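You operate a simulated robot arm through the tools that you are given. There is no shell and no other tool. Be economical: measure what you need, move in short steps, check, and stop when the job is done.

Carry out the task below with a simulated robot arm. There is one attempt and no reset: what you move stays moved.

JOB
Take the tall red-capped bottle on the top of the side bench and put it away on the top shelf of the narrow steel rack. Then turn the shaker knob to 1. Then take the white scrub brush and leave it on top of the lamps box. Then open the lower drawer of the lab bench. Keep to this order. Set down upright: tall red-capped bottle.

The check looks at the end state, three seconds after you hand in, the way a careful person would. Anything else that was tipped, shoved, dropped, spilled or broken makes it a failure.

ROBOT AND FRAMES
A 6-joint arm with a fingered hand on a trunk, on a base that drives. Base frame: it is fixed to the floor where the robot stands at the start and does not move with it; the origin is under the middle of the robot, x ahead of it, y to its left, z up. Readings come in m, degrees, newtons and seconds.
With the tool pointing down near the work surface it reaches from about 0.1 to 0.56 m from the robot's upright axis, wherever it stands. Its first joint turns from -166.0 to 166.0 degrees. Places, roughly: lamps box [-6.75, 3.25, 0.5]; lower drawer of the lab bench [-5.1, 6.1, 0.5]; shaker knob [-1.9, 2, 0.8]; tall red-capped bottle (6x5x15 cm) [0.5, 0.2, 0.9]; top shelf of the narrow steel rack (26x37 cm) [-5.16, 0.86, 1.12]; white scrub brush (11x5x8 cm) [-3.9, 0.6, 0.7]. Payload 3.2 kg.
Tool frame: the origin (TCP) lies between the finger pads and is the grasp point; the fingertips stand 0.022 m ahead of it; z points along the fingers, y is the line along which they close. Largest opening 0.112 m; the body of the gripper starts 0.06 m behind the TCP. The gripper is a hand of 3 fingers: y runs from the thumb to the fingers, the wrist lies at [0, 0, -0.218] in the tool frame.
Orientation is that of the tool frame in the base frame, as [roll, pitch, yaw] about the fixed x, y, z axes, in that order (R = Rz(yaw) Ry(pitch) Rx(roll)). With the fingers straight down and closing along the base's y, the tool's x points along the base's -x, its y along +y and its z along -z.

CONTROLS
- The arm moves only by the tool apply_moves. Its argument "moves" is text: rows parted by semicolons, each of 6 numbers parted by spaces: the turn, a rotation vector about the base's x, y, z in units of 5 degrees (1.0 is 5 degrees), then the shift along the base's x, y, z in units of 20 mm (1.0 is 20 mm). In form: rx ry rz x y z; .... A call has 1 to 20 rows; each row shifts and turns the commanded pose from where the row before left it. A call with a number of a shift or a turn outside -1 to 1 is refused whole. A row lasts 0.2 s, in which the tool goes at most 0.05 m and 8.6 degrees; a call with a longer step from one row to the next is refused whole. Where a pose cannot be reached the arm comes as near as it can. A force on the tool above 40 N (or 10 N above the force at the start of the call, whichever is more), or a blocked arm, ends the call early, and 0.2 s more pass. In this call time passes only in rows, and 0.2 s behind the last. It gives the time, the measured TCP pose, the force on the tool (base axes), the opening and the grip force at its end, in the units of the frame above (readings bear some noise), with the torque about the TCP (base axes, N m) and any sound that the robot's microphone picked up, and new pictures: "views" is both (left out), scene, wrist or none.
- Cameras (640 x 400 px; columns grow to the right, rows downward): "scene" is now at [0.015, 0.1648, 1.5122]; the picture's right is [0.07, -1.00, 0.00], its down [-0.71, -0.05, -0.70] and it looks along [0.70, 0.05, -0.71] (base axes); focal length 296 px, centre (320, 200). "wrist" rides on the gripper at [0.066, 0.003, -0.08] in the tool frame; the picture's right is [-0.05, 1.00, 0.00], its down [-0.77, -0.04, -0.64] and it looks along [-0.64, -0.03, 0.77] (tool axes); focal length 275 px, centre (320, 200).
- move_column(by): slides the trunk up (or, below 0, down) by that many m; the arm and the scene camera ride with it, the base frame stays. It gives what a move gives, with no picture.
- drive_base(legs): drives the robot by 1 to 6 legs, each [ahead, turn to the left] in m and degrees, along the robot's own axes; the way and the turn of a leg run together, so that a leg with both is an arc; at most 1.5 m and 180 degrees a leg. The arm and the cameras ride along, it lands a little off, and it stops where it bumps. It gives what a move gives, and a new picture of the scene camera.
- move_fingers(finger1, finger2, thumb_bend): sets how far each is bent, from 0 (flat) to 100 (curled in); at 30 the hand is open as for a grip, at 70 the pads meet at the TCP. One left out holds its place. A second passes; each finger stops where it meets its share of the squeeze, and holds until it gets a number again. It is the only way to open and close the hand. It gives what a move gives, with no picture; readings hold the bend of each and the force on the fingers (four entries, about 0 where the hand has none), thumb and palm.
- turn_head(pan, tilt): turns the head with the scene camera to pan (to the left, within 155 degrees either way) and tilt (down, from -29 to 69), counted from straight ahead of the robot. It gives what a move gives, and a new picture of the scene camera.
- probe_pixels(camera, pixels): for up to 12 pixels [column, row] of the newest picture of that camera ("zoom" is the newest enlarged one), the place [x, y, z] in the base frame of the surface seen there, good to about 0.003 m, but the place of the scene camera against the robot may be out by one fixed shift of up to 0.025 m in any direction. No time passes.
- close_up(camera, box): a new picture of the part [left, top, right, bottom] of that camera's present view, enlarged. No time passes.
- sign_off(): hands the job in; it is judged then, once.

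Work in short steps. Measure before you move; look again where a grasp or a placing could have gone wrong, and mend it. You have 110 turns and 260 pictures in all, those below and enlarged ones among them. Open the gripper and draw the arm clear of the work before you hand the job in, unless the task says otherwise.

The tools are called by a JSON object that holds its "fn" and its "kwargs". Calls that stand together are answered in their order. apply_moves: Moves the arm, as the interface text tells. Its arguments: {"type":"object","properties":{"moves":{"type":"string"},"views":{"type":"string","enum":["both","scene","wrist","none"]}},"required":["moves"]} The other tools are called the same way: move_column (by) slides the trunk up or down; move_fingers (finger1, finger2, thumb_bend) moves the fingers one by one; drive_base (legs) drives the base; turn_head (pan, tilt) turns the head that bears the scene camera; probe_pixels (camera, pixels) gives the place of the surface under pixels of a picture; close_up (camera, box) takes an enlarged picture of a part of a camera's view; sign_off () hands the job in.

At the start:

```text
time_s: 0.0
tcp_pos: [0.3516, 0.1303, 1.1914]
ee_rot: [-179.9, 0.0, -180.0]
wrist_force: [0.0, -0.3, -0.4]
ft_torque: [-0.01, 0.01, -0.04]
width: 0.1118
gripper_force: 0.1
shape: jaw
bend: [30.0, 30.0, 30.0]
finger forces: [0.0, 0.1, 0.0, 0.0, 0.1, 0.0]
trunk travel left (down, up): [-0.525, 0.065]
robot x, y, heading: [0.0024, 0.002, 0.0]
head pan, tilt: [4.0, 45.2]
```

scene: 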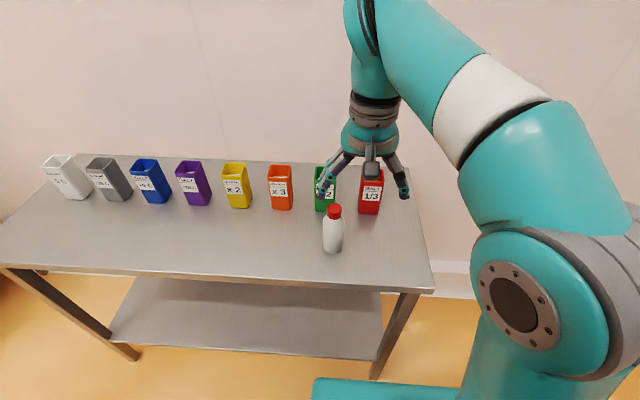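
wrist: 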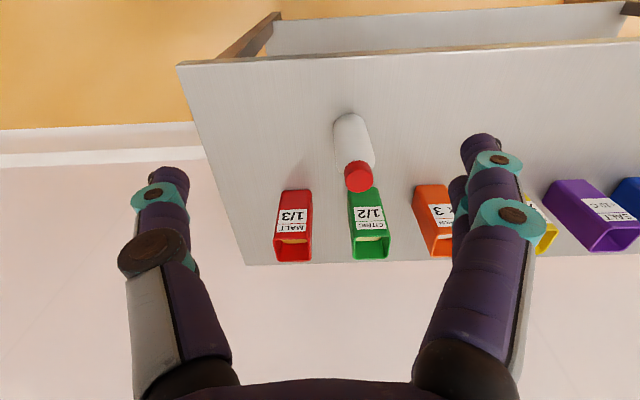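

The bottle stands at scene pixel (333,230), with its red cap at (335,210). I'll probe it in both views to get its place and the camera shift.

{"fn": "probe_pixels", "kwargs": {"camera": "scene", "pixels": [[335, 206], [335, 212], [333, 230], [333, 248], [333, 256], [326, 230], [341, 230], [325, 190], [370, 195], [325, 210]]}}

{"fn": "probe_pixels", "kwargs": {"camera": "wrist", "pixels": [[360, 178], [358, 165], [354, 145], [350, 125], [335, 140], [374, 160], [290, 200], [367, 195]]}}

```text
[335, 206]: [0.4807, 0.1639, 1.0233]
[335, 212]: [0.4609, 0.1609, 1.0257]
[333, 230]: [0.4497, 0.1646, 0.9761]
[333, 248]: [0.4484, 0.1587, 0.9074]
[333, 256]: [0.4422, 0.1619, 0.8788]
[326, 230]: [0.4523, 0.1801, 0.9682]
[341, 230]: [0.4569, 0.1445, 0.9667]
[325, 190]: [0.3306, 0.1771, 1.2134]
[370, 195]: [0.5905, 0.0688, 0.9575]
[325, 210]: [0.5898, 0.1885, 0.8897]
```

```text
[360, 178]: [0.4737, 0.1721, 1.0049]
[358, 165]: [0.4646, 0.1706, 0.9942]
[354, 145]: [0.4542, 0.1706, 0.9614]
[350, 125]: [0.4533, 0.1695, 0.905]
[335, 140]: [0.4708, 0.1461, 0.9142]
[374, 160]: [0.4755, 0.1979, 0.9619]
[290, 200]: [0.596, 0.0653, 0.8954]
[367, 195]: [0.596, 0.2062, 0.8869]
```

The wrist view puts the bottle's axis near x 0.477, y 0.172, with its top at about z 1.01. I'll move above it with the tips clear of the cap.

{"fn": "apply_moves", "kwargs": {"moves": "0 0 0 0.9 0.3 -0.6;0 0 0 0.9 0.3 -0.7;0 0 0 0.9 0.3 -0.7;0 0 0 0.9 0.3 -0.7;0 0 0 0.9 0.3 -0.7;0 0 0 0.9 0.3 -0.7;0 0 0 0.87 0.3 -0.7"}}

```text
time_s: 1.6
tcp_pos: [0.4805, 0.1715, 1.0939]
ee_rot: [-180.0, 0.0, 179.9]
wrist_force: [0.6, -0.3, 0.1]
ft_torque: [0.02, 0.03, 0.04]
width: 0.1118
gripper_force: 0.0
shape: jaw
bend: [30.0, 30.0, 30.0]
finger forces: [0.0, 0.0, 0.0, 0.1, 0.0, 0.0]
trunk travel left (down, up): [-0.525, 0.065]
robot x, y, heading: [-0.0023, -0.0011, 0.1]
head pan, tilt: [4.0, 45.2]
```

scene: 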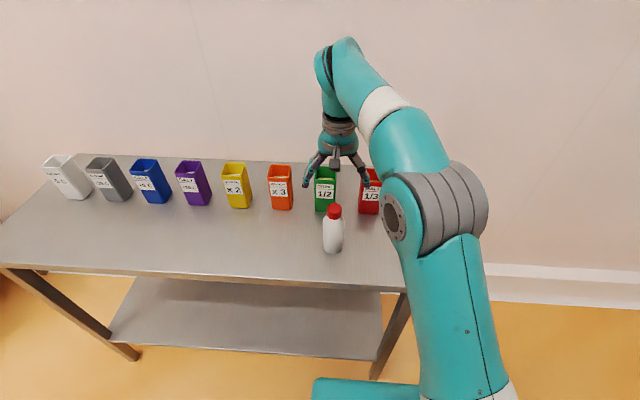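
wrist: 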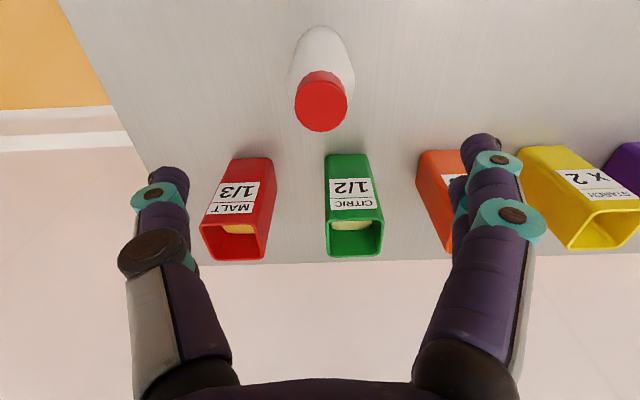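

The cap is at wrist (321,102), which is about right. I'll refine with probes before going down.

{"fn": "probe_pixels", "kwargs": {"camera": "wrist", "pixels": [[321, 128], [321, 102], [321, 82], [297, 105], [346, 105], [320, 50], [290, 70], [352, 70], [320, 15], [349, 158], [250, 160]]}}

```text
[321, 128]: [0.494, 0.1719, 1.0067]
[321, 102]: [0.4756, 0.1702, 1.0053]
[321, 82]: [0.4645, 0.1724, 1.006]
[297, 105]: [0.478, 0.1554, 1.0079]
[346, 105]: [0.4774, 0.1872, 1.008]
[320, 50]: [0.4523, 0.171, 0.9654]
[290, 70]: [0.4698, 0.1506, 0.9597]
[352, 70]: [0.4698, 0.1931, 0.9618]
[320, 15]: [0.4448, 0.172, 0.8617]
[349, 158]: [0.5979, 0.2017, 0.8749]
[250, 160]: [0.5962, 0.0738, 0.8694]
```

The bottle's axis is (0.478, 0.1715), its top is at 1.007 and the table is at about 0.86. I'll go straight down to z≈0.96.

{"fn": "apply_moves", "kwargs": {"moves": "0 0 0 -0.1 0 -0.9;0 0 0 0 0 -0.9;0 0 0 0 0 -0.9;0 0 0 0 0 -0.9;0 0 0 0 0 -0.9;0 0 0 0 0 -0.9;0 0 0 0 0 -0.9;0 0 0 0 0 -0.4"}}

{"fn": "move_fingers", "kwargs": {"finger1": 70, "finger2": 70, "thumb_bend": 70}}

```text
time_s: 3.4
tcp_pos: [0.4766, 0.1714, 0.9617]
ee_rot: [-179.9, 0.1, -180.0]
wrist_force: [-0.6, -0.1, -0.8]
ft_torque: [0.01, -0.02, 0.02]
width: 0.112
gripper_force: 0.0
shape: jaw
bend: [30.0, 30.0, 30.0]
finger forces: [0.1, 0.0, 0.1, 0.0, 0.0, 0.0]
trunk travel left (down, up): [-0.525, 0.065]
robot x, y, heading: [-0.0014, -0.0003, 0.1]
head pan, tilt: [4.0, 45.2]
```

scene: 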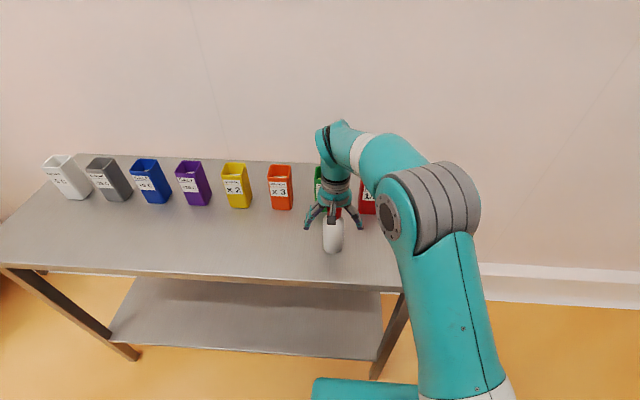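
wrist: 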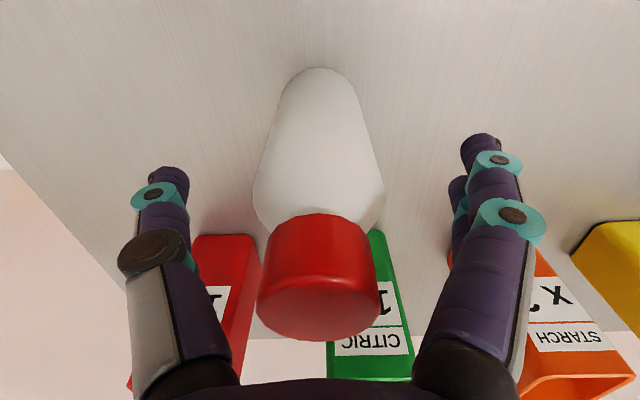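

```text
time_s: 4.4
tcp_pos: [0.4769, 0.1727, 0.9622]
ee_rot: [-180.0, 0.0, -180.0]
wrist_force: [0.2, -0.1, 0.1]
ft_torque: [0.05, 0.02, 0.02]
width: 0.0416
gripper_force: 16.2
shape: fingers
bend: [57.0, 55.0, 60.0]
finger forces: [8.4, 9.0, 0.0, 0.0, 16.1, 0.1]
trunk travel left (down, up): [-0.525, 0.065]
robot x, y, heading: [-0.0023, 0.0001, -0.0]
head pan, tilt: [4.0, 45.2]
```

Grip is 16 N at a width of 42 mm. I'll lift and check the hold.

{"fn": "apply_moves", "kwargs": {"moves": "0 0 0 0 0 0.5;0 0 0 0 0 0.8;0 0 0 0 0 0.9;0 0 0 0 0 0.9;0 0 0 0 0 0.9;0 0 0 0 0 0.9;0 0 0 -0.5 0 0.9;0 0 0 -0.9 0 0.9;0 0 0 -0.9 0 0.9;0 0 0 -0.9 0 0.9;0 0 0 -0.9 0 0.9;0 0 0 -0.9 0 0.9"}}

```text
time_s: 7.0
tcp_pos: [0.3763, 0.1714, 1.1677]
ee_rot: [180.0, 0.1, -180.0]
wrist_force: [0.4, -0.3, -2.2]
ft_torque: [0.02, 0.02, -0.01]
width: 0.0414
gripper_force: 16.3
shape: fingers
bend: [58.0, 55.0, 60.0]
finger forces: [8.4, 9.1, 0.0, 0.0, 16.1, 0.0]
trunk travel left (down, up): [-0.525, 0.065]
robot x, y, heading: [0.0002, -0.0016, -0.0]
head pan, tilt: [4.0, 45.2]
```

scene: 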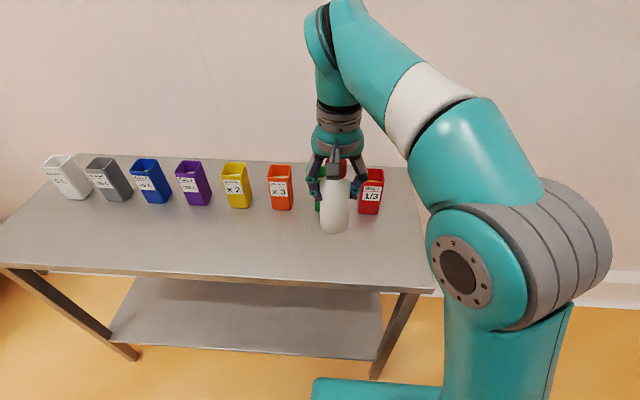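
wrist: 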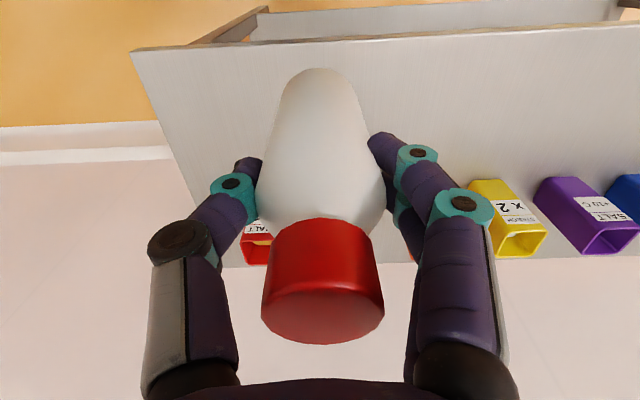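

The bottle is firmly held. I'll look around the room before driving.

{"fn": "turn_head", "kwargs": {"pan": 150, "tilt": 15}}

{"fn": "turn_head", "kwargs": {"pan": -150, "tilt": 15}}

{"fn": "turn_head", "kwargs": {"pan": 90, "tilt": 15}}

```text
time_s: 9.3
tcp_pos: [0.3776, 0.1715, 1.1674]
ee_rot: [180.0, 0.1, 180.0]
wrist_force: [0.5, 0.0, -1.5]
ft_torque: [0.02, 0.05, -0.01]
width: 0.0413
gripper_force: 16.9
shape: fingers
bend: [58.0, 55.0, 60.0]
finger forces: [8.3, 9.1, 0.1, 0.1, 16.0, 0.0]
trunk travel left (down, up): [-0.525, 0.065]
robot x, y, heading: [0.0014, -0.0017, 0.2]
head pan, tilt: [150.0, 15.0]
```

scene: 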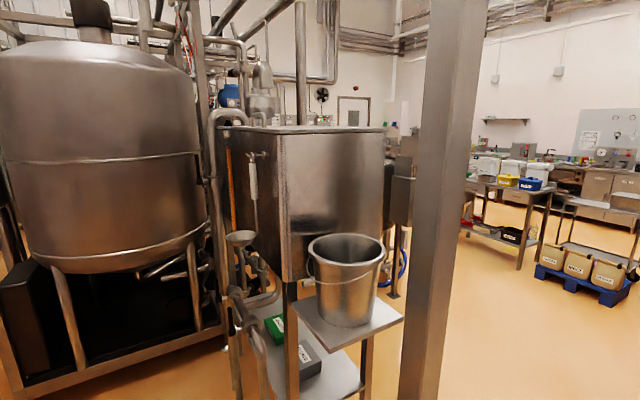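

```text
time_s: 13.4
tcp_pos: [0.377, 0.1723, 1.1675]
ee_rot: [-180.0, 0.0, -180.0]
wrist_force: [-0.2, 0.2, -2.2]
ft_torque: [0.02, 0.0, -0.01]
width: 0.0412
gripper_force: 16.6
shape: fingers
bend: [58.0, 55.0, 60.0]
finger forces: [8.2, 9.2, 0.0, 0.1, 16.1, 0.0]
trunk travel left (down, up): [-0.525, 0.065]
robot x, y, heading: [0.002, -0.0029, -0.3]
head pan, tilt: [-150.0, 15.0]
```

scene: 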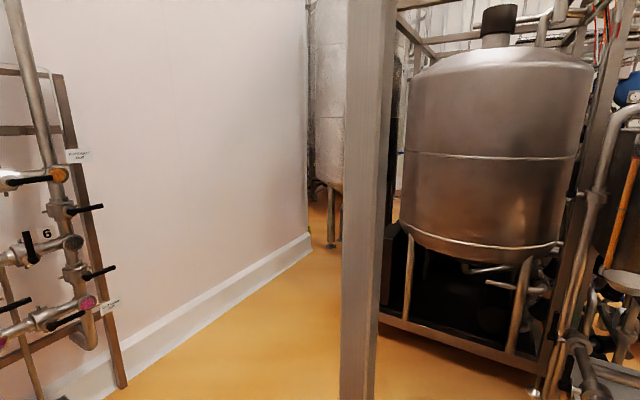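

```text
time_s: 16.8
tcp_pos: [0.3761, 0.1709, 1.169]
ee_rot: [-179.9, 0.0, 180.0]
wrist_force: [-0.1, 0.2, -2.3]
ft_torque: [-0.03, 0.0, 0.02]
width: 0.0412
gripper_force: 17.0
shape: fingers
bend: [58.0, 55.0, 60.0]
finger forces: [8.2, 9.1, 0.0, 0.1, 15.8, 0.0]
trunk travel left (down, up): [-0.525, 0.065]
robot x, y, heading: [0.0008, 0.0011, -0.1]
head pan, tilt: [90.0, 15.0]
```

scene: 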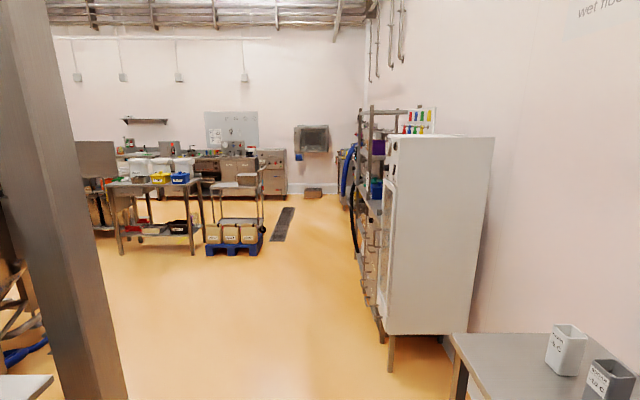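

Open floor lies to the left (+y). I'll probe landmarks here to build a map.

{"fn": "probe_pixels", "kwargs": {"camera": "scene", "pixels": [[160, 178], [230, 195], [235, 245], [195, 255], [120, 250], [90, 380], [30, 385], [283, 230], [350, 350], [240, 165], [95, 150], [390, 370]]}}

{"fn": "turn_head", "kwargs": {"pan": 120, "tilt": 30}}

```text
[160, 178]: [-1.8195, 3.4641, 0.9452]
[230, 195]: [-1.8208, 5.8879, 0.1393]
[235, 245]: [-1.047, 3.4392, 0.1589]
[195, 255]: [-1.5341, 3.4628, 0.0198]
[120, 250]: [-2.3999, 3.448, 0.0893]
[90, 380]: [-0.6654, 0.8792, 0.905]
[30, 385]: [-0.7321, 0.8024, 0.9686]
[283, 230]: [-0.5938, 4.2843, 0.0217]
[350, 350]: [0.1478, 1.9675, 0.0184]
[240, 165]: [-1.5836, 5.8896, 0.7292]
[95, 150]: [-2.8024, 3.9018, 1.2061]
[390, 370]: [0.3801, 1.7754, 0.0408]
```

```text
time_s: 17.7
tcp_pos: [0.3773, 0.1718, 1.1686]
ee_rot: [-180.0, 0.0, 179.9]
wrist_force: [-0.1, -0.3, -2.5]
ft_torque: [-0.02, -0.01, -0.02]
width: 0.0413
gripper_force: 16.9
shape: fingers
bend: [58.0, 55.0, 60.0]
finger forces: [8.3, 9.2, 0.0, 0.1, 16.0, 0.0]
trunk travel left (down, up): [-0.525, 0.065]
robot x, y, heading: [-0.0033, 0.0022, 0.0]
head pan, tilt: [120.0, 30.0]
```

scene: 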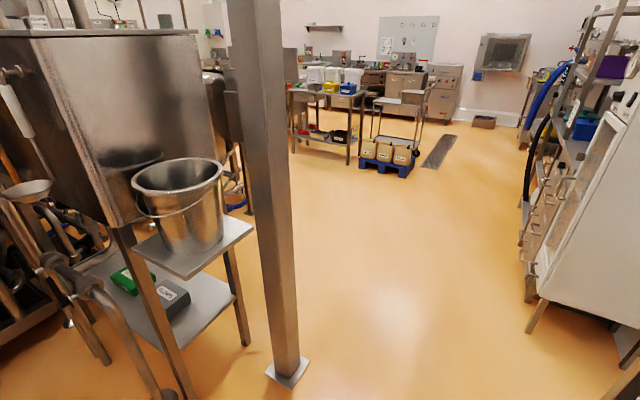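

{"fn": "probe_pixels", "kwargs": {"camera": "scene", "pixels": [[286, 380], [308, 372], [268, 372], [246, 345], [250, 228], [205, 245], [240, 205], [215, 200], [245, 165], [230, 95], [350, 160], [530, 310]]}}

```text
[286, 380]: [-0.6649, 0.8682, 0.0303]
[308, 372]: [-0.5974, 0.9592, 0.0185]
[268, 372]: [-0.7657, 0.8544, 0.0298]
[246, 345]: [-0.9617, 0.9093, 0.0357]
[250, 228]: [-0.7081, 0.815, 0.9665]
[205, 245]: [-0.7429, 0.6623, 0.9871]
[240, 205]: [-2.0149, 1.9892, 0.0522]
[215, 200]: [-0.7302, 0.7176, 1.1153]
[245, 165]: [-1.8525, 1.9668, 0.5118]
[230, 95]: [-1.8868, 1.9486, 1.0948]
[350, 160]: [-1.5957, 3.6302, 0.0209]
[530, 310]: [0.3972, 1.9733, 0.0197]
```

A post stands at (-0.68, 0.88) and the bench and fridge are at x>0.3, so the gap is clear along x≈-0.12. I'll back off, turn left and drive up the gap, head forward.

{"fn": "drive_base", "kwargs": {"legs": [[-0.12, 0], [0, 90], [1.2, 0]]}}

{"fn": "turn_head", "kwargs": {"pan": 60, "tilt": 20}}

```text
time_s: 28.6
tcp_pos: [-0.3246, 1.5985, 1.1681]
ee_rot: [179.9, -0.1, -88.7]
wrist_force: [1.3, 0.1, -1.0]
ft_torque: [-0.03, 0.01, 0.04]
width: 0.0411
gripper_force: 15.8
shape: fingers
bend: [58.0, 56.0, 60.0]
finger forces: [8.1, 9.0, 0.0, 0.0, 15.8, 0.0]
trunk travel left (down, up): [-0.525, 0.065]
robot x, y, heading: [-0.1466, 1.2259, 91.6]
head pan, tilt: [120.0, 30.0]
```

scene: 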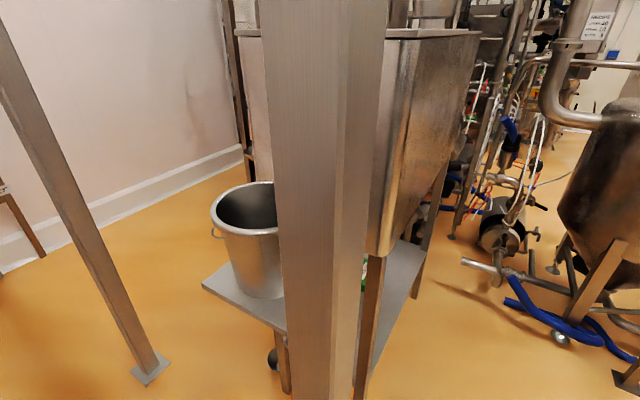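

```text
time_s: 29.9
tcp_pos: [-0.3251, 1.5994, 1.1682]
ee_rot: [-180.0, -0.1, -88.7]
wrist_force: [-0.1, -0.9, -1.9]
ft_torque: [0.03, 0.0, 0.02]
width: 0.0411
gripper_force: 16.5
shape: fingers
bend: [58.0, 56.0, 60.0]
finger forces: [8.2, 9.0, 0.1, 0.0, 15.8, 0.0]
trunk travel left (down, up): [-0.525, 0.065]
robot x, y, heading: [-0.144, 1.2262, 91.3]
head pan, tilt: [60.0, 20.0]
```

scene: 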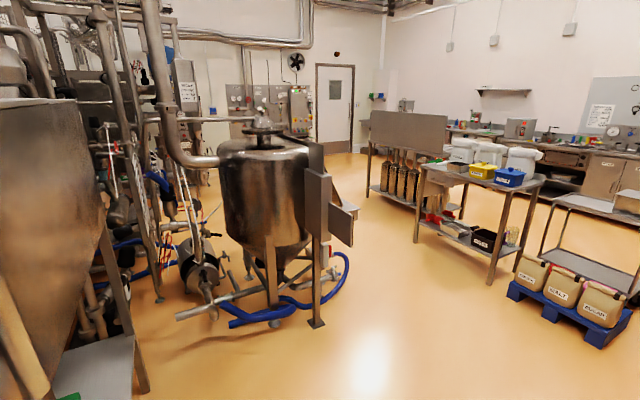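

A vessel has a control-panel post beside it around (325,210). I'll probe it and the lane for the route.

{"fn": "probe_pixels", "kwargs": {"camera": "scene", "pixels": [[316, 322], [318, 210], [343, 222], [355, 245], [350, 270], [235, 325], [340, 300], [490, 282], [418, 240], [375, 190], [335, 95], [390, 220]]}}

{"fn": "close_up", "kwargs": {"camera": "scene", "box": [240, 60, 440, 260]}}

```text
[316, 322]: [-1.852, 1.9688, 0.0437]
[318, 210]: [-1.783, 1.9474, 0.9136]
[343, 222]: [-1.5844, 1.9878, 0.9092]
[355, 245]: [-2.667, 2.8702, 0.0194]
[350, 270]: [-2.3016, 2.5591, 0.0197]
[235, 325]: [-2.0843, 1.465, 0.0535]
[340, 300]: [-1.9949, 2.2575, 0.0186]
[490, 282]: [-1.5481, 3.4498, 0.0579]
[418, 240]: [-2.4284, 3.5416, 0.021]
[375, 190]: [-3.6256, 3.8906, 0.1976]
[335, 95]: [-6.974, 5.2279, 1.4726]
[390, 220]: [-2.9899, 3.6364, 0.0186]
```

```text
2.00 times, centred on (340, 160) of scene
```

zoom: 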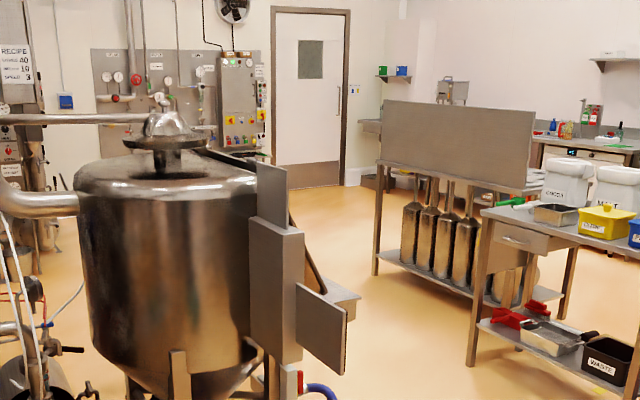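

The lane at y≈2.75 is clear (shaker post at y≤2.2, tables at y≥3.4). I'll drive along it.

{"fn": "drive_base", "kwargs": {"legs": [[1.45, 0], [0, 88.7], [1.5, 0]]}}

{"fn": "turn_head", "kwargs": {"pan": 60, "tilt": 25}}

{"fn": "turn_head", "kwargs": {"pan": 0, "tilt": 20}}

```text
time_s: 47.9
tcp_pos: [-2.0562, 2.5843, 1.168]
ee_rot: [180.0, 0.0, -3.1]
wrist_force: [-0.3, -1.1, -1.3]
ft_torque: [-0.01, -0.02, 0.02]
width: 0.0409
gripper_force: 17.0
shape: fingers
bend: [58.0, 56.0, 60.0]
finger forces: [8.0, 8.9, 0.0, 0.0, 15.6, 0.0]
trunk travel left (down, up): [-0.525, 0.065]
robot x, y, heading: [-1.669, 2.735, 177.4]
head pan, tilt: [60.0, 20.0]
```

scene: 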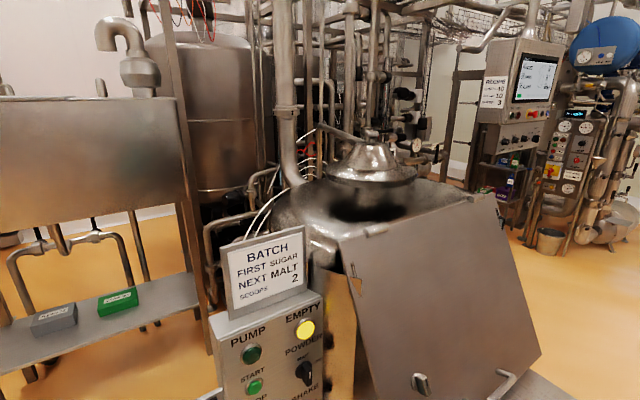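

```text
time_s: 48.5
tcp_pos: [-2.0571, 2.5849, 1.1677]
ee_rot: [180.0, 0.0, -3.0]
wrist_force: [0.9, -0.8, -2.5]
ft_torque: [0.0, 0.01, 0.0]
width: 0.0408
gripper_force: 16.5
shape: fingers
bend: [58.0, 56.0, 60.0]
finger forces: [8.1, 8.9, 0.1, 0.0, 15.7, 0.1]
trunk travel left (down, up): [-0.525, 0.065]
robot x, y, heading: [-1.6721, 2.7356, 177.5]
head pan, tilt: [60.0, 25.0]
```

scene: 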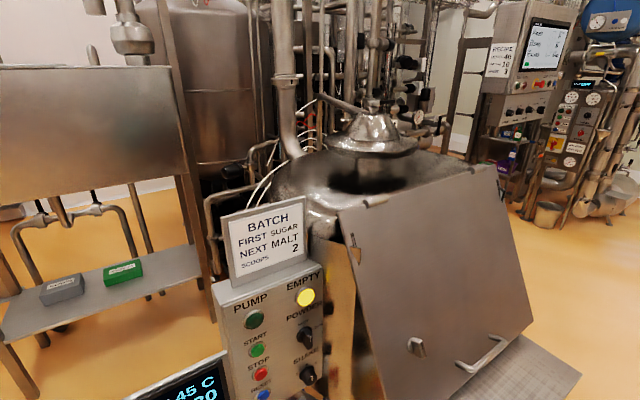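

```text
time_s: 49.8
tcp_pos: [-2.0555, 2.585, 1.1681]
ee_rot: [-180.0, 0.0, -2.9]
wrist_force: [-1.0, -0.2, -2.8]
ft_torque: [-0.01, -0.02, -0.02]
width: 0.041
gripper_force: 16.0
shape: fingers
bend: [58.0, 56.0, 60.0]
finger forces: [8.1, 8.9, 0.1, 0.0, 15.5, 0.1]
trunk travel left (down, up): [-0.525, 0.065]
robot x, y, heading: [-1.6727, 2.7353, 176.7]
head pan, tilt: [0.0, 20.0]
```

scene: 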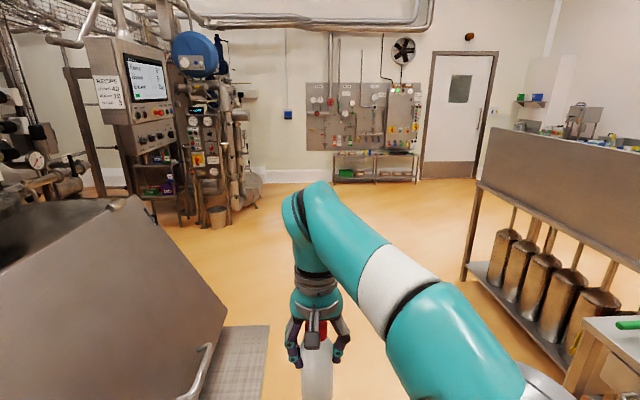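

The shaker panel (POWDER/SHAKE knobs) faces +y; that's for later. I'll probe the lane ahead, the step platform and the far structures to find the rack.

{"fn": "probe_pixels", "kwargs": {"camera": "scene", "pixels": [[268, 330], [250, 390], [470, 275], [155, 180], [130, 90], [90, 130], [215, 220], [205, 140], [160, 155], [345, 150], [30, 130], [235, 205]]}}

{"fn": "close_up", "kwargs": {"camera": "scene", "box": [0, 20, 320, 240]}}

```text
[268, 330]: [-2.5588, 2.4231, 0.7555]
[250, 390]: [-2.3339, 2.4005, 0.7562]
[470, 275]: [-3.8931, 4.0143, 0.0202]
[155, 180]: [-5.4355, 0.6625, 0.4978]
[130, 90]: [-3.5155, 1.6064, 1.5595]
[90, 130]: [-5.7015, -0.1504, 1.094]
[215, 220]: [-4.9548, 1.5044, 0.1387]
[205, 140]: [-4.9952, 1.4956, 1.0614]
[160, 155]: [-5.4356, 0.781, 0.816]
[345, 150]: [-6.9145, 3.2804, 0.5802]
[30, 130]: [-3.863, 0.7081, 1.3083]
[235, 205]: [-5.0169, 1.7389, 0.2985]
```

```text
1.82 times, centred on (160, 130) of scene
```

zoom: 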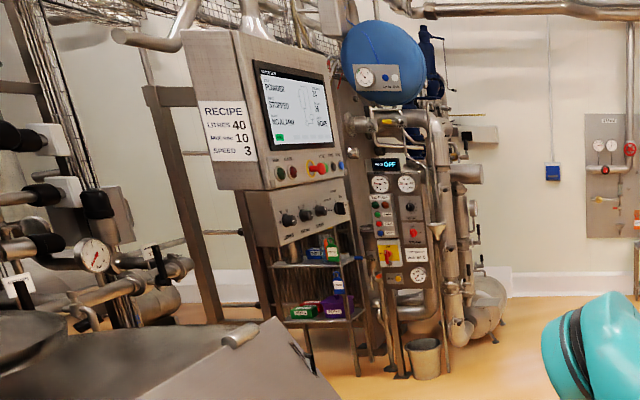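

A shelf juts out to y≈2.42 at x≈-2.5, so I'll steer slightly right to pass it, then continue towards (-4.1, 2.5).

{"fn": "drive_base", "kwargs": {"legs": [[0, -10], [1.1, 0], [0, 30], [1.2, 0]]}}

{"fn": "turn_head", "kwargs": {"pan": 35, "tilt": 20}}

```text
time_s: 63.2
tcp_pos: [-4.17, 2.3206, 1.1675]
ee_rot: [-179.9, 0.0, 17.7]
wrist_force: [0.1, -0.5, -2.2]
ft_torque: [0.0, 0.02, -0.02]
width: 0.0405
gripper_force: 16.4
shape: fingers
bend: [58.0, 56.0, 60.0]
finger forces: [8.1, 8.8, 0.1, 0.0, 15.5, 0.1]
trunk travel left (down, up): [-0.525, 0.065]
robot x, y, heading: [-3.8639, 2.5992, -162.4]
head pan, tilt: [0.0, 20.0]
```

scene: 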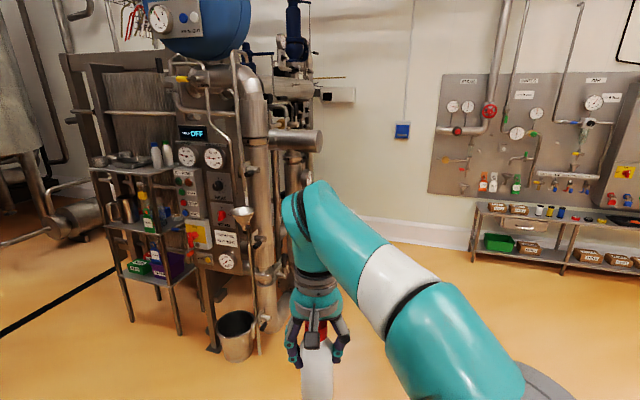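

```text
time_s: 64.2
tcp_pos: [-4.1697, 2.3212, 1.1683]
ee_rot: [180.0, 0.0, 17.7]
wrist_force: [0.4, 0.7, -2.2]
ft_torque: [-0.01, -0.02, -0.02]
width: 0.0405
gripper_force: 16.8
shape: fingers
bend: [58.0, 56.0, 60.0]
finger forces: [8.1, 8.9, 0.0, 0.1, 15.5, 0.0]
trunk travel left (down, up): [-0.525, 0.065]
robot x, y, heading: [-3.8621, 2.5977, -162.4]
head pan, tilt: [35.0, 20.0]
```

scene: 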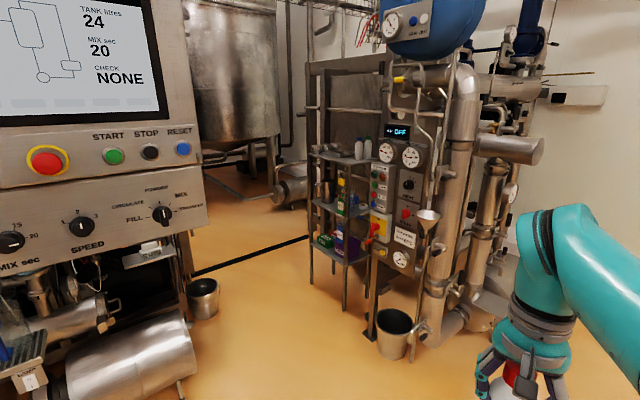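

The narrow rack is at (345,160) with three shelves and items on its top. I'll zoom in and probe it and the floor.

{"fn": "close_up", "kwargs": {"camera": "scene", "box": [280, 110, 440, 300]}}

{"fn": "probe_pixels", "kwargs": {"camera": "scene", "pixels": [[313, 157], [345, 163], [372, 157], [350, 152], [330, 155], [312, 283], [345, 308], [372, 290], [400, 160], [392, 350], [190, 305], [180, 375]]}}

```text
2.11 times, centred on (360, 205) of scene
```

zoom: 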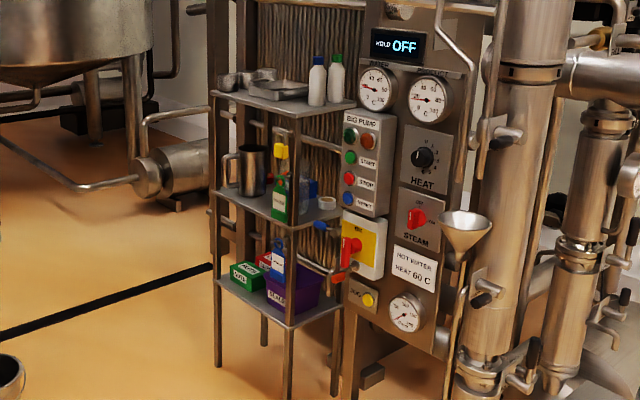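

```text
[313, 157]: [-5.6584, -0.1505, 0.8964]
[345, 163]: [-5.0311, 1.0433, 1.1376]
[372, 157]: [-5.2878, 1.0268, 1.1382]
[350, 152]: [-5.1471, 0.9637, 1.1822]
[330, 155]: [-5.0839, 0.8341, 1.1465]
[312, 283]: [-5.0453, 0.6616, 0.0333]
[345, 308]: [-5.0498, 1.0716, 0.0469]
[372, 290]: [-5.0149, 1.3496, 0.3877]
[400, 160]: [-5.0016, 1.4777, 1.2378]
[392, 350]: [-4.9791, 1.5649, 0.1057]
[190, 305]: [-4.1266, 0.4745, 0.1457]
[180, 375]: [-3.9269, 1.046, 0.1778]
```

The rack's shelf spans x -5.03…-5.29, y 0.67…1.04, z≈1.13, with pans and two bottles on it. I'll raise the trunk, then drive nearer to look.

{"fn": "move_column", "kwargs": {"by": 0.06}}

{"fn": "drive_base", "kwargs": {"legs": [[0, 34], [0.95, 0]]}}

{"fn": "turn_head", "kwargs": {"pan": 0, "tilt": 35}}

```text
time_s: 65.2
tcp_pos: [-4.1687, 2.3196, 1.2284]
ee_rot: [-180.0, 0.1, 17.7]
wrist_force: [-0.4, -0.3, -2.6]
ft_torque: [0.03, -0.01, 0.0]
width: 0.0408
gripper_force: 15.9
shape: fingers
bend: [58.0, 56.0, 60.0]
finger forces: [8.1, 9.0, 0.0, 0.1, 15.6, 0.0]
trunk travel left (down, up): [-0.585, 0.005]
robot x, y, heading: [-3.8686, 2.6004, -162.1]
head pan, tilt: [35.0, 20.0]
```

```text
time_s: 71.8
tcp_pos: [-4.5504, 1.454, 1.228]
ee_rot: [180.0, 0.0, 51.5]
wrist_force: [-0.3, -0.6, -2.7]
ft_torque: [0.01, 0.0, -0.01]
width: 0.0406
gripper_force: 16.3
shape: fingers
bend: [58.0, 56.0, 60.0]
finger forces: [8.0, 8.9, 0.1, 0.0, 15.5, 0.0]
trunk travel left (down, up): [-0.585, 0.005]
robot x, y, heading: [-4.4518, 1.8578, -128.3]
head pan, tilt: [35.0, 20.0]
```

scene: 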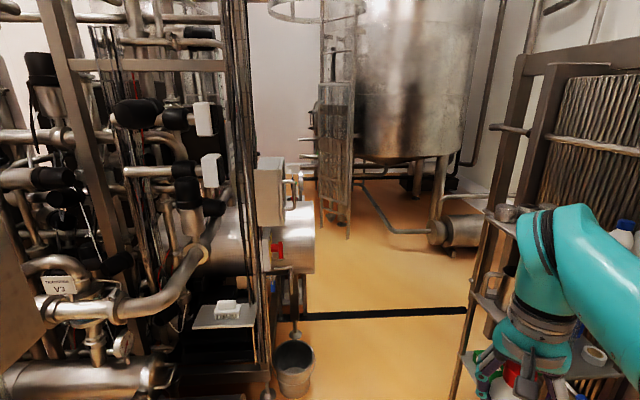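

```text
time_s: 72.8
tcp_pos: [-4.5499, 1.4565, 1.2291]
ee_rot: [179.9, 0.1, 51.4]
wrist_force: [-0.9, -0.8, -1.6]
ft_torque: [0.0, -0.02, -0.03]
width: 0.0407
gripper_force: 16.2
shape: fingers
bend: [58.0, 56.0, 60.0]
finger forces: [8.1, 8.9, 0.0, 0.0, 15.6, 0.1]
trunk travel left (down, up): [-0.585, 0.005]
robot x, y, heading: [-4.4469, 1.8537, -128.4]
head pan, tilt: [0.0, 35.0]
```

scene: 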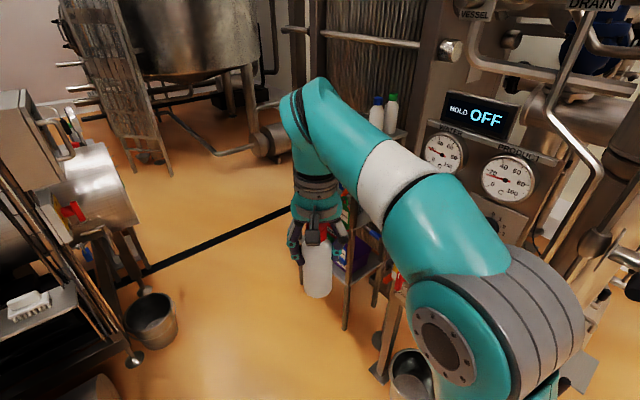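

The white brush is visible at (28,305). I'll probe both sides of the lane before driving in.

{"fn": "probe_pixels", "kwargs": {"camera": "scene", "pixels": [[28, 305], [75, 330], [135, 360], [175, 330], [405, 365], [395, 395], [135, 225], [110, 240], [75, 285], [380, 372], [345, 325], [392, 108]]}}

{"fn": "turn_head", "kwargs": {"pan": 40, "tilt": 45}}

{"fn": "turn_head", "kwargs": {"pan": -50, "tilt": 55}}

```text
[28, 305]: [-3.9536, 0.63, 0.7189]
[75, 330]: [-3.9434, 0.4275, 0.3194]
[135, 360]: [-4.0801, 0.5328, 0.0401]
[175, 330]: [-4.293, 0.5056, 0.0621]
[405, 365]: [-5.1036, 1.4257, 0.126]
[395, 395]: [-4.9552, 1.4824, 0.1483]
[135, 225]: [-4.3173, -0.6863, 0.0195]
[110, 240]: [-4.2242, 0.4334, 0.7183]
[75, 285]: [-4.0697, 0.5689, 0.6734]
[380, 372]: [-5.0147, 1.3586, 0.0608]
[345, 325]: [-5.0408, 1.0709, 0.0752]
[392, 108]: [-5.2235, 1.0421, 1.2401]
```

```text
time_s: 73.8
tcp_pos: [-4.5495, 1.4549, 1.227]
ee_rot: [-179.9, 0.0, 51.5]
wrist_force: [0.0, -0.1, -1.9]
ft_torque: [-0.01, -0.01, 0.0]
width: 0.0407
gripper_force: 16.7
shape: fingers
bend: [58.0, 56.0, 60.0]
finger forces: [8.0, 8.9, 0.0, 0.1, 15.6, 0.0]
trunk travel left (down, up): [-0.585, 0.005]
robot x, y, heading: [-4.4513, 1.8526, -128.4]
head pan, tilt: [40.0, 45.0]
```

scene: 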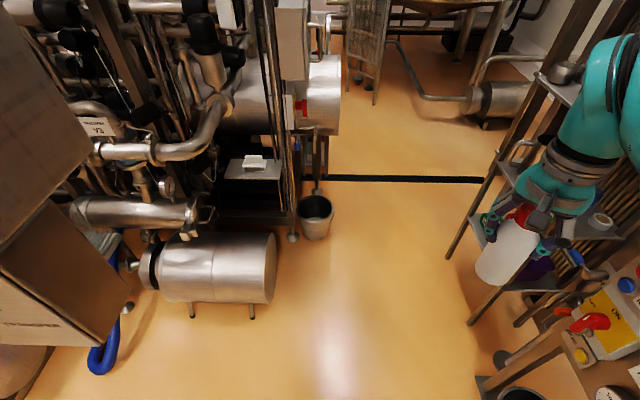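

```text
time_s: 75.5
tcp_pos: [-4.5492, 1.4565, 1.229]
ee_rot: [-180.0, 0.0, 51.5]
wrist_force: [-1.0, 0.2, -2.4]
ft_torque: [-0.02, 0.01, 0.02]
width: 0.0405
gripper_force: 16.6
shape: fingers
bend: [58.0, 56.0, 60.0]
finger forces: [8.2, 8.9, 0.0, 0.0, 15.6, 0.1]
trunk travel left (down, up): [-0.585, 0.005]
robot x, y, heading: [-4.4515, 1.8574, -128.5]
head pan, tilt: [-50.0, 55.0]
```

scene: 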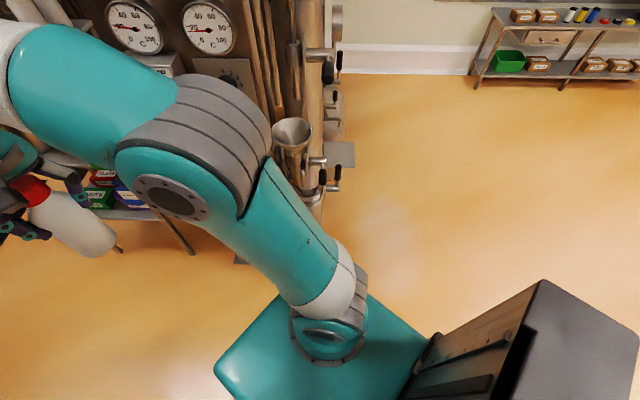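

I can see the teal base plate; I'll probe its corners to learn the footprint, plus the bucket.

{"fn": "probe_pixels", "kwargs": {"camera": "scene", "pixels": [[222, 366], [240, 390], [285, 298], [385, 305], [425, 350], [400, 390], [290, 160], [300, 200], [240, 262]]}}

```text
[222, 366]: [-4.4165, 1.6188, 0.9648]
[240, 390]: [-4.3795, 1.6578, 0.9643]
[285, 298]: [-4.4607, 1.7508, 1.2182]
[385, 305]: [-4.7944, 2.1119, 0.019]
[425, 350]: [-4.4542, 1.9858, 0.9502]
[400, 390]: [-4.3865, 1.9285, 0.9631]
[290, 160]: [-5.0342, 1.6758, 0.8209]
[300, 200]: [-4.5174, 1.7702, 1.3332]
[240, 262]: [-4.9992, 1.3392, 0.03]
```

The footprint is about ±0.18 m, so there is plenty of room. I'll drive in to (-4.53, 1.06) and face the rack.

{"fn": "drive_base", "kwargs": {"legs": [[0, 33], [0.8, 0], [0, -84.5]]}}

{"fn": "turn_head", "kwargs": {"pan": 10, "tilt": 40}}

{"fn": "apply_moves", "kwargs": {"moves": "0 0 0 0 0 0.5;0 0 0 0 0 0.5;0 0 0 0 0 0.5;0 0 0 0 0 0.5;0 0 0 0 0 0.5;0 0 0 0 0 0.5"}}

```text
time_s: 85.0
tcp_pos: [-4.9231, 0.9052, 1.228]
ee_rot: [-179.9, 0.0, -1.7]
wrist_force: [-0.5, 0.0, -1.3]
ft_torque: [-0.02, -0.04, -0.02]
width: 0.0404
gripper_force: 16.0
shape: fingers
bend: [58.0, 56.0, 60.0]
finger forces: [8.1, 8.8, 0.0, 0.1, 15.3, 0.1]
trunk travel left (down, up): [-0.585, 0.005]
robot x, y, heading: [-4.5414, 1.0617, 178.3]
head pan, tilt: [-50.0, 55.0]
```

scene: 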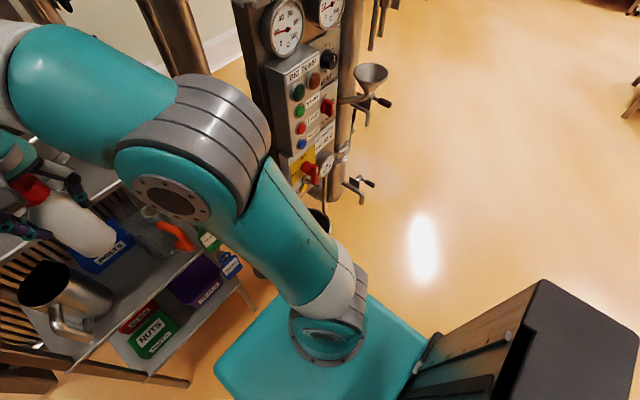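

```text
time_s: 86.2
tcp_pos: [-4.9238, 0.9051, 1.228]
ee_rot: [180.0, -0.1, -1.6]
wrist_force: [-0.1, -0.4, -1.8]
ft_torque: [-0.03, -0.03, 0.0]
width: 0.0402
gripper_force: 16.4
shape: fingers
bend: [58.0, 56.0, 60.0]
finger forces: [8.1, 8.8, 0.0, 0.0, 15.3, 0.0]
trunk travel left (down, up): [-0.585, 0.005]
robot x, y, heading: [-4.5381, 1.0643, 178.7]
head pan, tilt: [10.0, 40.0]
```

scene: 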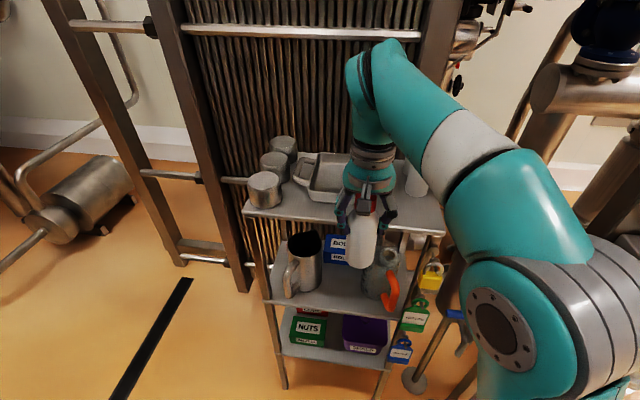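

```text
time_s: 87.7
tcp_pos: [-4.9261, 0.9038, 1.2878]
ee_rot: [180.0, 0.0, -1.8]
wrist_force: [-0.8, -0.9, -1.3]
ft_torque: [0.02, 0.01, 0.0]
width: 0.0403
gripper_force: 16.4
shape: fingers
bend: [58.0, 56.0, 60.0]
finger forces: [8.1, 8.8, 0.0, 0.1, 15.4, 0.0]
trunk travel left (down, up): [-0.585, 0.005]
robot x, y, heading: [-4.5427, 1.066, 178.4]
head pan, tilt: [10.0, 40.0]
```

scene: 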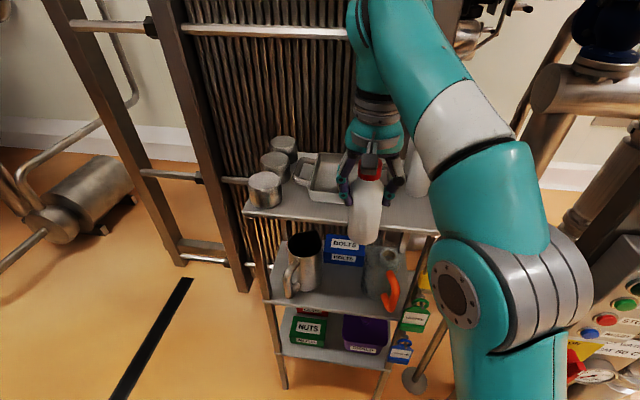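
wrist: 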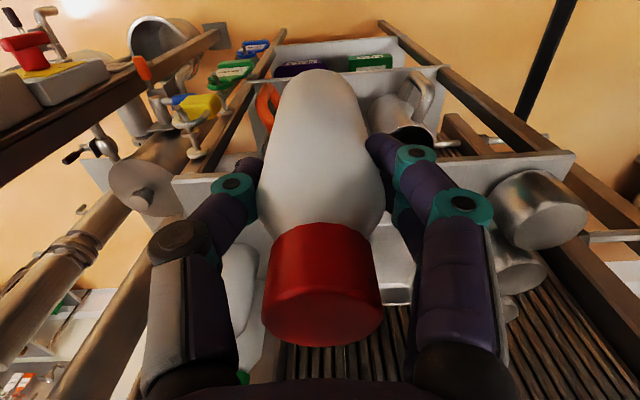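

The front strip of the top shelf looks free between the pot (265,190) and the corner (437,232). I'll probe the edges of the items.

{"fn": "probe_pixels", "kwargs": {"camera": "scene", "pixels": [[325, 200], [340, 203], [283, 198], [265, 210], [300, 212], [330, 214], [300, 219], [330, 223], [400, 225], [430, 232], [415, 200], [415, 190]]}}

{"fn": "probe_pixels", "kwargs": {"camera": "wrist", "pixels": [[400, 295], [400, 260], [240, 300], [240, 250], [185, 190], [430, 160], [490, 165], [500, 215], [255, 220], [480, 240], [395, 235]]}}

{"fn": "close_up", "kwargs": {"camera": "scene", "box": [230, 110, 450, 250]}}

```text
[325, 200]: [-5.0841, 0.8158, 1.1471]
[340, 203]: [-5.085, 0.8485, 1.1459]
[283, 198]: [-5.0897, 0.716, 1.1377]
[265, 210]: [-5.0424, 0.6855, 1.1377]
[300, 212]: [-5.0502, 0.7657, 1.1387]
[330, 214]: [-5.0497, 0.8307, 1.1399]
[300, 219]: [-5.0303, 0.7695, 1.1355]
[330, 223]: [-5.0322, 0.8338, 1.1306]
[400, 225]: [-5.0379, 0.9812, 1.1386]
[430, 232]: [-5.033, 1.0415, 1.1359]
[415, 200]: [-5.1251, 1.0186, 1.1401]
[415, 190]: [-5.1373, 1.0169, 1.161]
```

```text
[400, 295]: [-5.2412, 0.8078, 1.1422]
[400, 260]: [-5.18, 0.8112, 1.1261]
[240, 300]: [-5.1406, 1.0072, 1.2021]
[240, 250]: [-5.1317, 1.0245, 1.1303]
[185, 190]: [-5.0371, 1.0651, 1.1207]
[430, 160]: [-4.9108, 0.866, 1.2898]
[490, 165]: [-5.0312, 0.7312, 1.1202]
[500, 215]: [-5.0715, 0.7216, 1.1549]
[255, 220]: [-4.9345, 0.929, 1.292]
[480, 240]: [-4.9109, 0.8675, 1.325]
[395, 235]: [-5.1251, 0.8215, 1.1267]
```

```text
2.86 times, centred on (340, 180) of scene
```

zoom: 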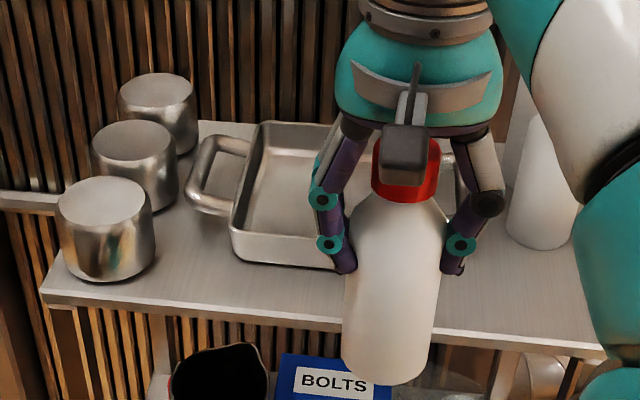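

The front-right corner of the shelf looks like the best spot, but the hand hides it. I'll shift the hand left to see it.

{"fn": "apply_moves", "kwargs": {"moves": "0 0 0 0 -1 0;0 0 0 0 -1 0;0 0 0 0 -1 0;0 0 0 0 -1 0;0 0 0 0 -1 0;0 0 0 0 -1 0;0 0 0 0 -1 0"}}

{"fn": "close_up", "kwargs": {"camera": "scene", "box": [230, 110, 450, 250]}}

```text
time_s: 89.2
tcp_pos: [-4.9054, 0.7799, 1.2569]
ee_rot: [-179.9, 0.1, -1.6]
wrist_force: [-0.2, -0.1, -2.2]
ft_torque: [-0.01, -0.06, 0.01]
width: 0.0398
gripper_force: 15.8
shape: fingers
bend: [58.0, 56.0, 60.0]
finger forces: [8.1, 8.9, 0.0, 0.0, 15.4, 0.1]
out of reach, approached as far as the arm can: row 2, 3, 4, 5, 6, 7
trunk travel left (down, up): [-0.585, 0.005]
robot x, y, heading: [-4.5445, 1.0651, 178.5]
head pan, tilt: [10.0, 40.0]
```

scene: 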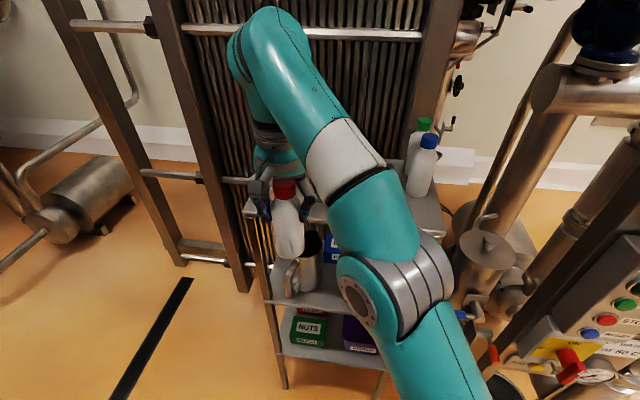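
wrist: 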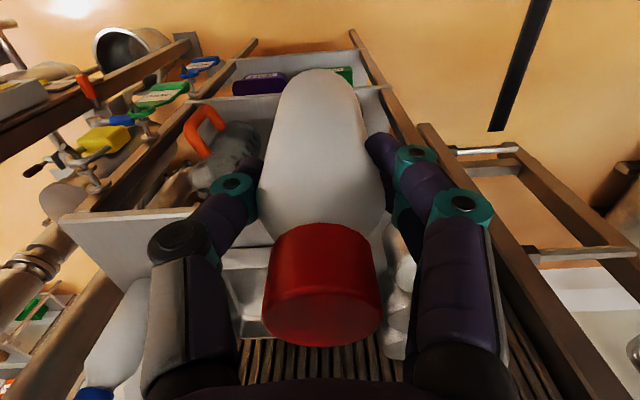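

```text
2.86 times, centred on (340, 180) of scene
```

zoom: 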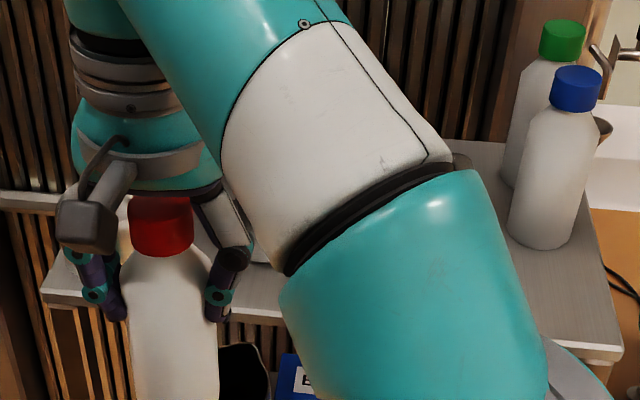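

The right region is visible: the blue-cap bottle base is near zoom (540,245) and the shelf corner near (610,360). Probing.

{"fn": "probe_pixels", "kwargs": {"camera": "zoom", "pixels": [[540, 246], [515, 225], [575, 235], [612, 355], [600, 255], [480, 160], [495, 190], [580, 330], [540, 310], [575, 90]]}}

{"fn": "probe_pixels", "kwargs": {"camera": "wrist", "pixels": [[66, 222], [120, 275], [145, 290], [235, 275], [240, 310], [180, 225], [100, 235]]}}

{"fn": "close_up", "kwargs": {"camera": "wrist", "box": [40, 180, 280, 400]}}

```text
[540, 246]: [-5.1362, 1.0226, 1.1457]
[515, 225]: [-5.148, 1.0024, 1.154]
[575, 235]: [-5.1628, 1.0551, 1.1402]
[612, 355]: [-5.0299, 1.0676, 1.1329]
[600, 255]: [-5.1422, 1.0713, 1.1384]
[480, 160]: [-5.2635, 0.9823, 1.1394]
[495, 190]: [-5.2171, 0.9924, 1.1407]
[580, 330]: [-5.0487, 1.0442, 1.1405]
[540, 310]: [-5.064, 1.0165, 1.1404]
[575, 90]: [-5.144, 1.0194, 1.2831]
```

```text
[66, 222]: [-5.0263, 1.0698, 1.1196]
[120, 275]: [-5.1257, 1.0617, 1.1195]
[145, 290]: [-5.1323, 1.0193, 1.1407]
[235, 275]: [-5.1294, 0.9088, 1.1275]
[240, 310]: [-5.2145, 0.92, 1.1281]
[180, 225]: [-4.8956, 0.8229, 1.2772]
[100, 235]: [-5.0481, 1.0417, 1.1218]
```

```text
1.82 times, centred on (160, 290) of wrist
```

zoom: 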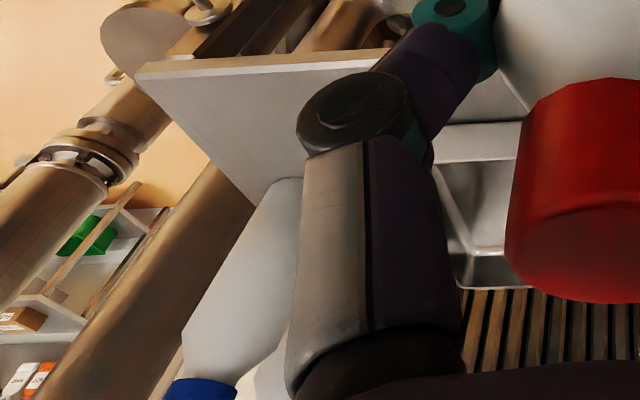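

The shelf's right edge is y≈1.07, its front edge x≈-5.03, z 1.121, and the blue-cap bottle's front is x≈-5.133. The spot is (-5.075, 1.0). I'll bring the hand back to the middle first, then drive closer.

{"fn": "apply_moves", "kwargs": {"moves": "0 0 0 0.3 0.9 0;0 0 0 0.3 0.9 0;0 0 0 0.3 0.9 0;0 0 0 0.3 0.9 0;0 0 0 0.3 0.9 0;0 0 0 0.3 0.9 0;0 0 0 0.3 0.9 0;0 0 0 0.3 0.9 0;0 0 0 0 0.9 0;0 0 0 0 0.9 0;0 0 0 0 0.9 0;0 0 0 0 0.9 0;0 0 0 0 0.9 0", "views": "none"}}

```text
time_s: 92.0
tcp_pos: [-4.8538, 1.015, 1.2577]
ee_rot: [179.9, -0.1, -1.6]
wrist_force: [0.1, -0.4, -2.1]
ft_torque: [-0.02, -0.02, 0.02]
width: 0.0401
gripper_force: 16.1
shape: fingers
bend: [58.0, 56.0, 60.0]
finger forces: [8.1, 9.0, 0.0, 0.1, 15.4, 0.0]
trunk travel left (down, up): [-0.585, 0.005]
robot x, y, heading: [-4.5418, 1.0647, 178.4]
head pan, tilt: [10.0, 40.0]
```

The hand is at (-4.854, 1.015, 1.258). I'll raise it 25 mm, then drive 0.17 m ahead.

{"fn": "apply_moves", "kwargs": {"moves": "0 0 0 0 0 0.6;0 0 0 0 0 0.6", "views": "none"}}

{"fn": "drive_base", "kwargs": {"legs": [[0.17, 0]]}}

```text
time_s: 92.7
tcp_pos: [-4.8558, 1.0157, 1.2808]
ee_rot: [180.0, -0.1, -1.8]
wrist_force: [0.1, -0.6, -2.8]
ft_torque: [0.02, 0.0, -0.01]
width: 0.0398
gripper_force: 16.4
shape: fingers
bend: [58.0, 56.0, 60.0]
finger forces: [7.9, 8.9, 0.1, 0.0, 15.4, 0.1]
trunk travel left (down, up): [-0.585, 0.005]
robot x, y, heading: [-4.5446, 1.0665, 178.7]
head pan, tilt: [10.0, 40.0]
```

```text
time_s: 94.1
tcp_pos: [-5.0244, 1.0194, 1.2795]
ee_rot: [180.0, -0.1, -1.6]
wrist_force: [-0.9, 0.1, -1.7]
ft_torque: [0.0, -0.01, 0.03]
width: 0.0397
gripper_force: 16.0
shape: fingers
bend: [58.0, 56.0, 60.0]
finger forces: [8.0, 9.0, 0.1, 0.0, 15.5, 0.0]
trunk travel left (down, up): [-0.585, 0.005]
robot x, y, heading: [-4.7112, 1.0688, 178.3]
head pan, tilt: [10.0, 40.0]
```

scene: 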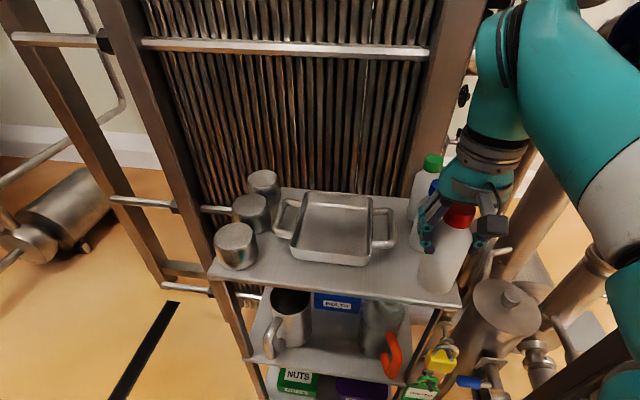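

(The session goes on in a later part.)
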